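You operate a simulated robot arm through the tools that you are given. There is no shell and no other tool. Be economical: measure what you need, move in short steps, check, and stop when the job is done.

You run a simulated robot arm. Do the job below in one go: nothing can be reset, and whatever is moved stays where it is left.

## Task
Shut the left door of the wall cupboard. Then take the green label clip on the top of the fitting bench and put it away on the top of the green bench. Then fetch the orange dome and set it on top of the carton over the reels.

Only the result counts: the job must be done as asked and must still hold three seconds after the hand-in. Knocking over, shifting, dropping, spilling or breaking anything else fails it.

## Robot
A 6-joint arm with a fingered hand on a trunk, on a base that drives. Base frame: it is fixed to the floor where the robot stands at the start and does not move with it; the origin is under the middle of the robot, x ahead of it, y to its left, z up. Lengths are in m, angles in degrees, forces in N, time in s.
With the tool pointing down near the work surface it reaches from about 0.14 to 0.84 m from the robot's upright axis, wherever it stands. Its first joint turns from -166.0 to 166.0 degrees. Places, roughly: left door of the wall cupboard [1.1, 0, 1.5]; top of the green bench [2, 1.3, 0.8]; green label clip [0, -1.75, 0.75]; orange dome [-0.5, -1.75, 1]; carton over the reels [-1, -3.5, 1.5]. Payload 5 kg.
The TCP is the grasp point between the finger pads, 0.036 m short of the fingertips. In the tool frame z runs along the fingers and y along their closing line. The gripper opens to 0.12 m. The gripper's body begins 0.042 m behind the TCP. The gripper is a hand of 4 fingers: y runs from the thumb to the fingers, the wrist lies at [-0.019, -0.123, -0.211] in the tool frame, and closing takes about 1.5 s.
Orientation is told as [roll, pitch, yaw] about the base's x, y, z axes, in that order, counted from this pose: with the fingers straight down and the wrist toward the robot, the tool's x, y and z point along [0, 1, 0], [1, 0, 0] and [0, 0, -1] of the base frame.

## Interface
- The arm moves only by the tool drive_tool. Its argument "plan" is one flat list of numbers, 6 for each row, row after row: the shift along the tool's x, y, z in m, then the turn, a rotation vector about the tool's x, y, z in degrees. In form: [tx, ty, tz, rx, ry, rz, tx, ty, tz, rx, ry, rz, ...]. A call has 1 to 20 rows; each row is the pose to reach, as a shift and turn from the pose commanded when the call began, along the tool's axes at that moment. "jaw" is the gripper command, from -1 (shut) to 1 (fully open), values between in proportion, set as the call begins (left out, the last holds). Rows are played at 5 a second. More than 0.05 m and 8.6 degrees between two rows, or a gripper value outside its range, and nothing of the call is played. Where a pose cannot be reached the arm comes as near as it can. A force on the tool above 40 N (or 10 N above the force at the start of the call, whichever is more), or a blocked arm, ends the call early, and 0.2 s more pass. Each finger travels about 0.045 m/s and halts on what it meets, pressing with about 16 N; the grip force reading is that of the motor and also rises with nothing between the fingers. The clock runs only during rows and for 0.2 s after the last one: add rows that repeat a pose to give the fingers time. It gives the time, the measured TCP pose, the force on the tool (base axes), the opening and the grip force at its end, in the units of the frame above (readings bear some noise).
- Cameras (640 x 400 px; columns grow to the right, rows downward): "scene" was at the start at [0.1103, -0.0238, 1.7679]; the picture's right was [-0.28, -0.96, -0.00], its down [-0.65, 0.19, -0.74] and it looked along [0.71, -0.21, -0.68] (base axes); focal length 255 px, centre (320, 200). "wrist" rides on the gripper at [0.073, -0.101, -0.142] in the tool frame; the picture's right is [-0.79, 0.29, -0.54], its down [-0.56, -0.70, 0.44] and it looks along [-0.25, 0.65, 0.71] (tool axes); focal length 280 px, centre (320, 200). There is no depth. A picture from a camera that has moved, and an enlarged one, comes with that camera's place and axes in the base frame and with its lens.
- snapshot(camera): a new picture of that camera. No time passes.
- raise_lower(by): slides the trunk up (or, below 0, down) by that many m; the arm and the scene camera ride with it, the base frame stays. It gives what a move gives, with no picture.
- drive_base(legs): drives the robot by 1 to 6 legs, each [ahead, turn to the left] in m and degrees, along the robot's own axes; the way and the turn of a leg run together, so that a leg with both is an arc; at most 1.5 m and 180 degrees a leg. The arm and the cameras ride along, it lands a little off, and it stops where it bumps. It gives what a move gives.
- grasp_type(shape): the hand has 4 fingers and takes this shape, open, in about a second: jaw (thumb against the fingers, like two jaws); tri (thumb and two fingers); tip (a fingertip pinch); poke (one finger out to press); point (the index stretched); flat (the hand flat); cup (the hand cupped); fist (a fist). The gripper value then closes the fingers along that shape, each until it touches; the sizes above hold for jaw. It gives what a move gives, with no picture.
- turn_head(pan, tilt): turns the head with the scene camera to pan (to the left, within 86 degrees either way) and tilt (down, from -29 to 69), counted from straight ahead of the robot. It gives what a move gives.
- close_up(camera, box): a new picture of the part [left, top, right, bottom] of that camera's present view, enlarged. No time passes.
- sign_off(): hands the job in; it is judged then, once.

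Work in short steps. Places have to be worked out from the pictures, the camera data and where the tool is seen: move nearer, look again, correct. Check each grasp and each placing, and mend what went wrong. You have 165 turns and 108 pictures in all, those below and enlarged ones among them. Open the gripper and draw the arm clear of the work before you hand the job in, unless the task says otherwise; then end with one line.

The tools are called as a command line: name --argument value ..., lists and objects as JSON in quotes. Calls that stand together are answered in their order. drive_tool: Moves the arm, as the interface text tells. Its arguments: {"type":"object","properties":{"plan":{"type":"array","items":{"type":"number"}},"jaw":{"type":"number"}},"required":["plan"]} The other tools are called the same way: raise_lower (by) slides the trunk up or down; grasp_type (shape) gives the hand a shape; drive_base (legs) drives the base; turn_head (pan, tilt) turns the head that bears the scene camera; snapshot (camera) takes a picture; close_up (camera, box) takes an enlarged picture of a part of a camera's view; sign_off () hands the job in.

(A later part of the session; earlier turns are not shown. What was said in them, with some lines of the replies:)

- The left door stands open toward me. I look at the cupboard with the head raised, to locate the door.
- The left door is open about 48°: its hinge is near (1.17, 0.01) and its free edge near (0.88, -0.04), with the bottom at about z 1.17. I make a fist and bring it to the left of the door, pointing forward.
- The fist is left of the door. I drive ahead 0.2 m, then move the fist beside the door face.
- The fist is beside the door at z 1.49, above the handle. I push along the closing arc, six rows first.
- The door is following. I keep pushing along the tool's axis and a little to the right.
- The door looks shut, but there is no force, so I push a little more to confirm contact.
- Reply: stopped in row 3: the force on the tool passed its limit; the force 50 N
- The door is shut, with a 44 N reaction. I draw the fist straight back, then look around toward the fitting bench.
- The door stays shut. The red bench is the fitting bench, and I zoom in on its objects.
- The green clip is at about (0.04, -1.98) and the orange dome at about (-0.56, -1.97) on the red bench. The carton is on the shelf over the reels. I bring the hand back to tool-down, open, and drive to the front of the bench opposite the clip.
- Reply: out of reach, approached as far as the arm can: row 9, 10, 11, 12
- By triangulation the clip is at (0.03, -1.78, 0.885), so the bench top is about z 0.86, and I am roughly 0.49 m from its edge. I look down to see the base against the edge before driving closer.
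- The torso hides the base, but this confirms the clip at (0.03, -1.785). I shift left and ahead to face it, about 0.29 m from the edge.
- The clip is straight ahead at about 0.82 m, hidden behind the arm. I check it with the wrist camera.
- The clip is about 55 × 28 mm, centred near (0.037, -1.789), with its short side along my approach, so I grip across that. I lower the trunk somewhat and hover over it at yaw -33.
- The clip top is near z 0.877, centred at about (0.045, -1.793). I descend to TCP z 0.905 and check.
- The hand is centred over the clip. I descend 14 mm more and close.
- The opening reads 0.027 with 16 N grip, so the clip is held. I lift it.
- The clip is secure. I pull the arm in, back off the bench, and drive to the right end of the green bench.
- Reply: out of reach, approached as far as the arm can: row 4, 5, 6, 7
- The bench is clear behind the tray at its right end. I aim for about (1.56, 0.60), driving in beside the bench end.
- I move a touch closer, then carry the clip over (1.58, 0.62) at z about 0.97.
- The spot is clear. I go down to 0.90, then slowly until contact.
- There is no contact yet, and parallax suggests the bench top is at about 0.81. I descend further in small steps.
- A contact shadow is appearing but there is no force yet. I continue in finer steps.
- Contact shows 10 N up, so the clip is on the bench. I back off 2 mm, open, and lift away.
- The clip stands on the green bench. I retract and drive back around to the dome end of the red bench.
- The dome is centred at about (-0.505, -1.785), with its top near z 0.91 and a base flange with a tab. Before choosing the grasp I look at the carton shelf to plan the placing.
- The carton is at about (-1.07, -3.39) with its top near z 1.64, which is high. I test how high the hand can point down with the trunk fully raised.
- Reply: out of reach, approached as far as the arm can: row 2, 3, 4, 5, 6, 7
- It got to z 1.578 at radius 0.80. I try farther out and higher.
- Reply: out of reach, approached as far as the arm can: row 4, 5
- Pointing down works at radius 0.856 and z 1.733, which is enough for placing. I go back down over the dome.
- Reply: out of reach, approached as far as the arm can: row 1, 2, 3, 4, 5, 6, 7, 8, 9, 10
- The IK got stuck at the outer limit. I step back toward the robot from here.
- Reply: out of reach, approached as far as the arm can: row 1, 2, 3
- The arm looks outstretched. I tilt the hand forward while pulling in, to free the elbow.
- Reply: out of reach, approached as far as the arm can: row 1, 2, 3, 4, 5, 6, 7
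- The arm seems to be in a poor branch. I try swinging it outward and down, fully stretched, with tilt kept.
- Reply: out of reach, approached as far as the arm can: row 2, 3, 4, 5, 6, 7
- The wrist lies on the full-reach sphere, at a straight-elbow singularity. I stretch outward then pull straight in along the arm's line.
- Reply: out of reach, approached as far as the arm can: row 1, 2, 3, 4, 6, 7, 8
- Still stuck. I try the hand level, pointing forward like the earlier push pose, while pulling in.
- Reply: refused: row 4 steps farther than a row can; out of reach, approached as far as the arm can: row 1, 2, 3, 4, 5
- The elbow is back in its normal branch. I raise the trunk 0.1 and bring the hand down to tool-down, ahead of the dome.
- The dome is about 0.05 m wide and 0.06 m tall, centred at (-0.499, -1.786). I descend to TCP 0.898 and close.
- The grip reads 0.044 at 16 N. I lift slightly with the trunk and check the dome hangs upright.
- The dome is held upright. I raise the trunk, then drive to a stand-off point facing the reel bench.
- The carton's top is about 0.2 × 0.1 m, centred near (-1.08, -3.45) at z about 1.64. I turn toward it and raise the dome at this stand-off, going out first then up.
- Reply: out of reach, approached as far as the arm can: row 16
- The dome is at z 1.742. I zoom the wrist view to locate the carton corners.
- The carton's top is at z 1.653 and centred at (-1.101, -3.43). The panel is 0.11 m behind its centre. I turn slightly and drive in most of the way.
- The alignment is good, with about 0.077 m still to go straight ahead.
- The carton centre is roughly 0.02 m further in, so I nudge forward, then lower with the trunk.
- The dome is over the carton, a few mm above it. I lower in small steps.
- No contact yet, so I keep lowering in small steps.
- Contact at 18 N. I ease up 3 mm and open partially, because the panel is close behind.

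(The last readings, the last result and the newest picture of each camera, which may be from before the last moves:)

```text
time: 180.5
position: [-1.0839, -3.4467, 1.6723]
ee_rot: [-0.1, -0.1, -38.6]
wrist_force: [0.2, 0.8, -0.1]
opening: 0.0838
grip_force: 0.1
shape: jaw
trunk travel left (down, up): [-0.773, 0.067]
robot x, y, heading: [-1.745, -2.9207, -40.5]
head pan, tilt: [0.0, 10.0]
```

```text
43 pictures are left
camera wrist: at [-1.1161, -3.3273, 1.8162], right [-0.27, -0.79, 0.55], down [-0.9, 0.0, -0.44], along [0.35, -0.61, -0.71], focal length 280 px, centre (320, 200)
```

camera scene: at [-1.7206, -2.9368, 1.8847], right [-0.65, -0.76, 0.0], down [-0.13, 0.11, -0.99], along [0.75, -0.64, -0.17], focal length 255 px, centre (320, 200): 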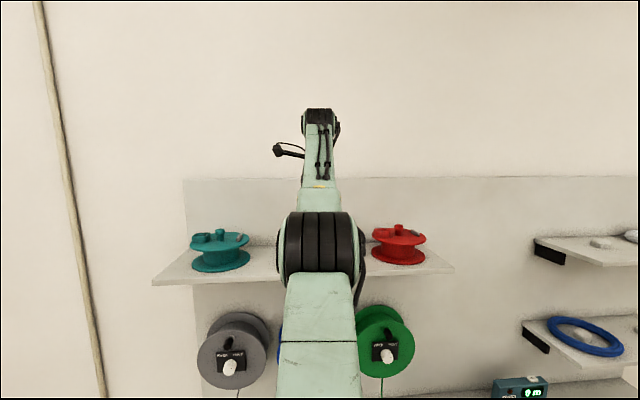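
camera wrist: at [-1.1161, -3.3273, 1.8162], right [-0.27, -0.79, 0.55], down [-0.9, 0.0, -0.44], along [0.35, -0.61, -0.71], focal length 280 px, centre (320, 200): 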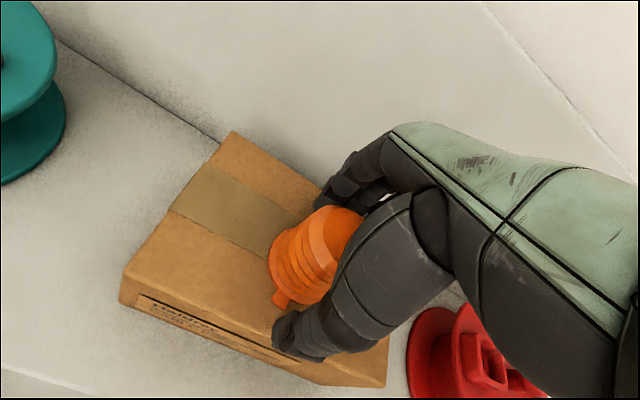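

Released, and the dome stands on the carton. I raise the trunk fully to lift the fingers clear.

raise_lower --by 0.067

drive_tool --plan '[0, -0.003, -0.015, 0, 0, 0, 0, -0.008, -0.03, 0, 0, 0, 0, -0.013, -0.04, 0, 0, 0]'

snapshot --camera "wrist"

```text
time: 181.6
position: [-1.0844, -3.4471, 1.7411]
ee_rot: [-0.2, -0.3, -38.5]
wrist_force: [-0.2, -0.5, -0.5]
opening: 0.0833
grip_force: 0.1
shape: jaw
trunk travel left (down, up): [-0.84, 0.0]
robot x, y, heading: [-1.7432, -2.9163, -40.3]
head pan, tilt: [0.0, 10.0]
```

```text
time: 182.4
position: [-1.0999, -3.4349, 1.7745]
ee_rot: [-0.3, -0.1, -38.6]
wrist_force: [0.4, 0.0, -1.0]
opening: 0.0836
grip_force: 0.0
shape: jaw
out of reach, approached as far as the arm can: row 1, 2, 3
trunk travel left (down, up): [-0.84, 0.0]
robot x, y, heading: [-1.7424, -2.9197, -40.5]
head pan, tilt: [0.0, 10.0]
```

```text
42 pictures are left
camera wrist: at [-1.1328, -3.3143, 1.9169], right [-0.27, -0.79, 0.55], down [-0.9, 0.0, -0.44], along [0.35, -0.61, -0.71], focal length 280 px, centre (320, 200)
```

wrist: 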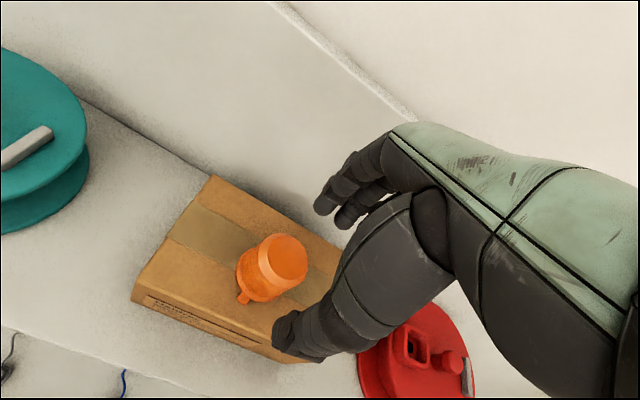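

The dome stands on the carton and the fingertips are about 5 cm above it. I back straight off.

drive_base --legs '[[-0.4, 0]]'

drive_tool --plan '[0, 0, 0, 0, 0, 0, 0, 0, 0, 0, 0, 0, 0, 0, 0, 0, 0, 0, 0, 0, 0, 0, 0, 0, 0, 0, 0, 0, 0, 0]' --jaw 1

snapshot --camera "wrist"

snapshot --camera "scene"

```text
time: 184.9
position: [-1.4021, -3.1785, 1.7732]
ee_rot: [-0.2, 0.0, -38.5]
wrist_force: [0.6, 0.7, 0.2]
opening: 0.0836
grip_force: 0.1
shape: jaw
trunk travel left (down, up): [-0.84, 0.0]
robot x, y, heading: [-2.0482, -2.6616, -40.6]
head pan, tilt: [0.0, 10.0]
```

```text
time: 186.1
position: [-1.4016, -3.1772, 1.7746]
ee_rot: [-0.3, -0.1, -38.6]
wrist_force: [-0.1, -0.4, -0.1]
opening: 0.1197
grip_force: 0.2
shape: jaw
trunk travel left (down, up): [-0.84, 0.0]
robot x, y, heading: [-2.0443, -2.6587, -40.4]
head pan, tilt: [0.0, 10.0]
```

```text
41 pictures are left
camera wrist: at [-1.435, -3.0564, 1.9168], right [-0.27, -0.79, 0.55], down [-0.9, 0.0, -0.44], along [0.35, -0.61, -0.71], focal length 280 px, centre (320, 200)
```

wrist: 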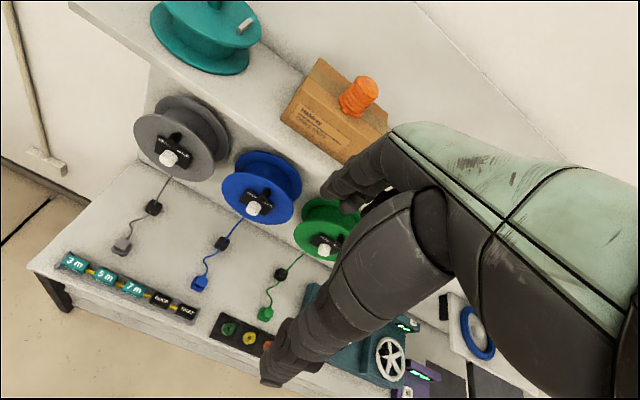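

```text
40 pictures are left
camera scene: at [-1.9498, -2.7418, 1.8842], right [-0.65, -0.76, 0.0], down [-0.13, 0.11, -0.98], along [0.75, -0.64, -0.17], focal length 255 px, centre (320, 200)
```

scene: 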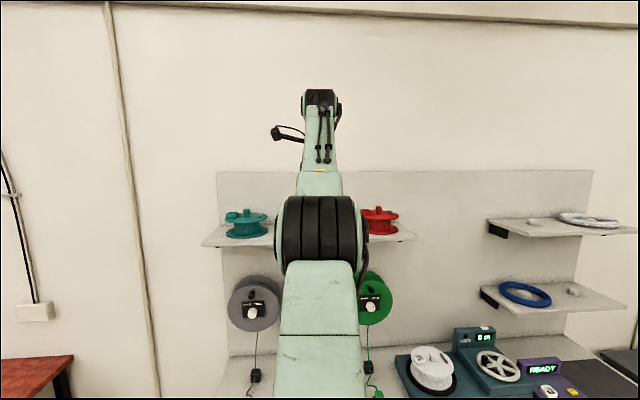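

The dome stands upright on the carton, the clip is on the green bench, the door is shut, and the hand is open and clear. I hand in.

sign_off

```text
The job is handed in.
```

The left cupboard door is shut, the green label clip is on top of the green bench, and the orange dome stands on the carton over the reels.
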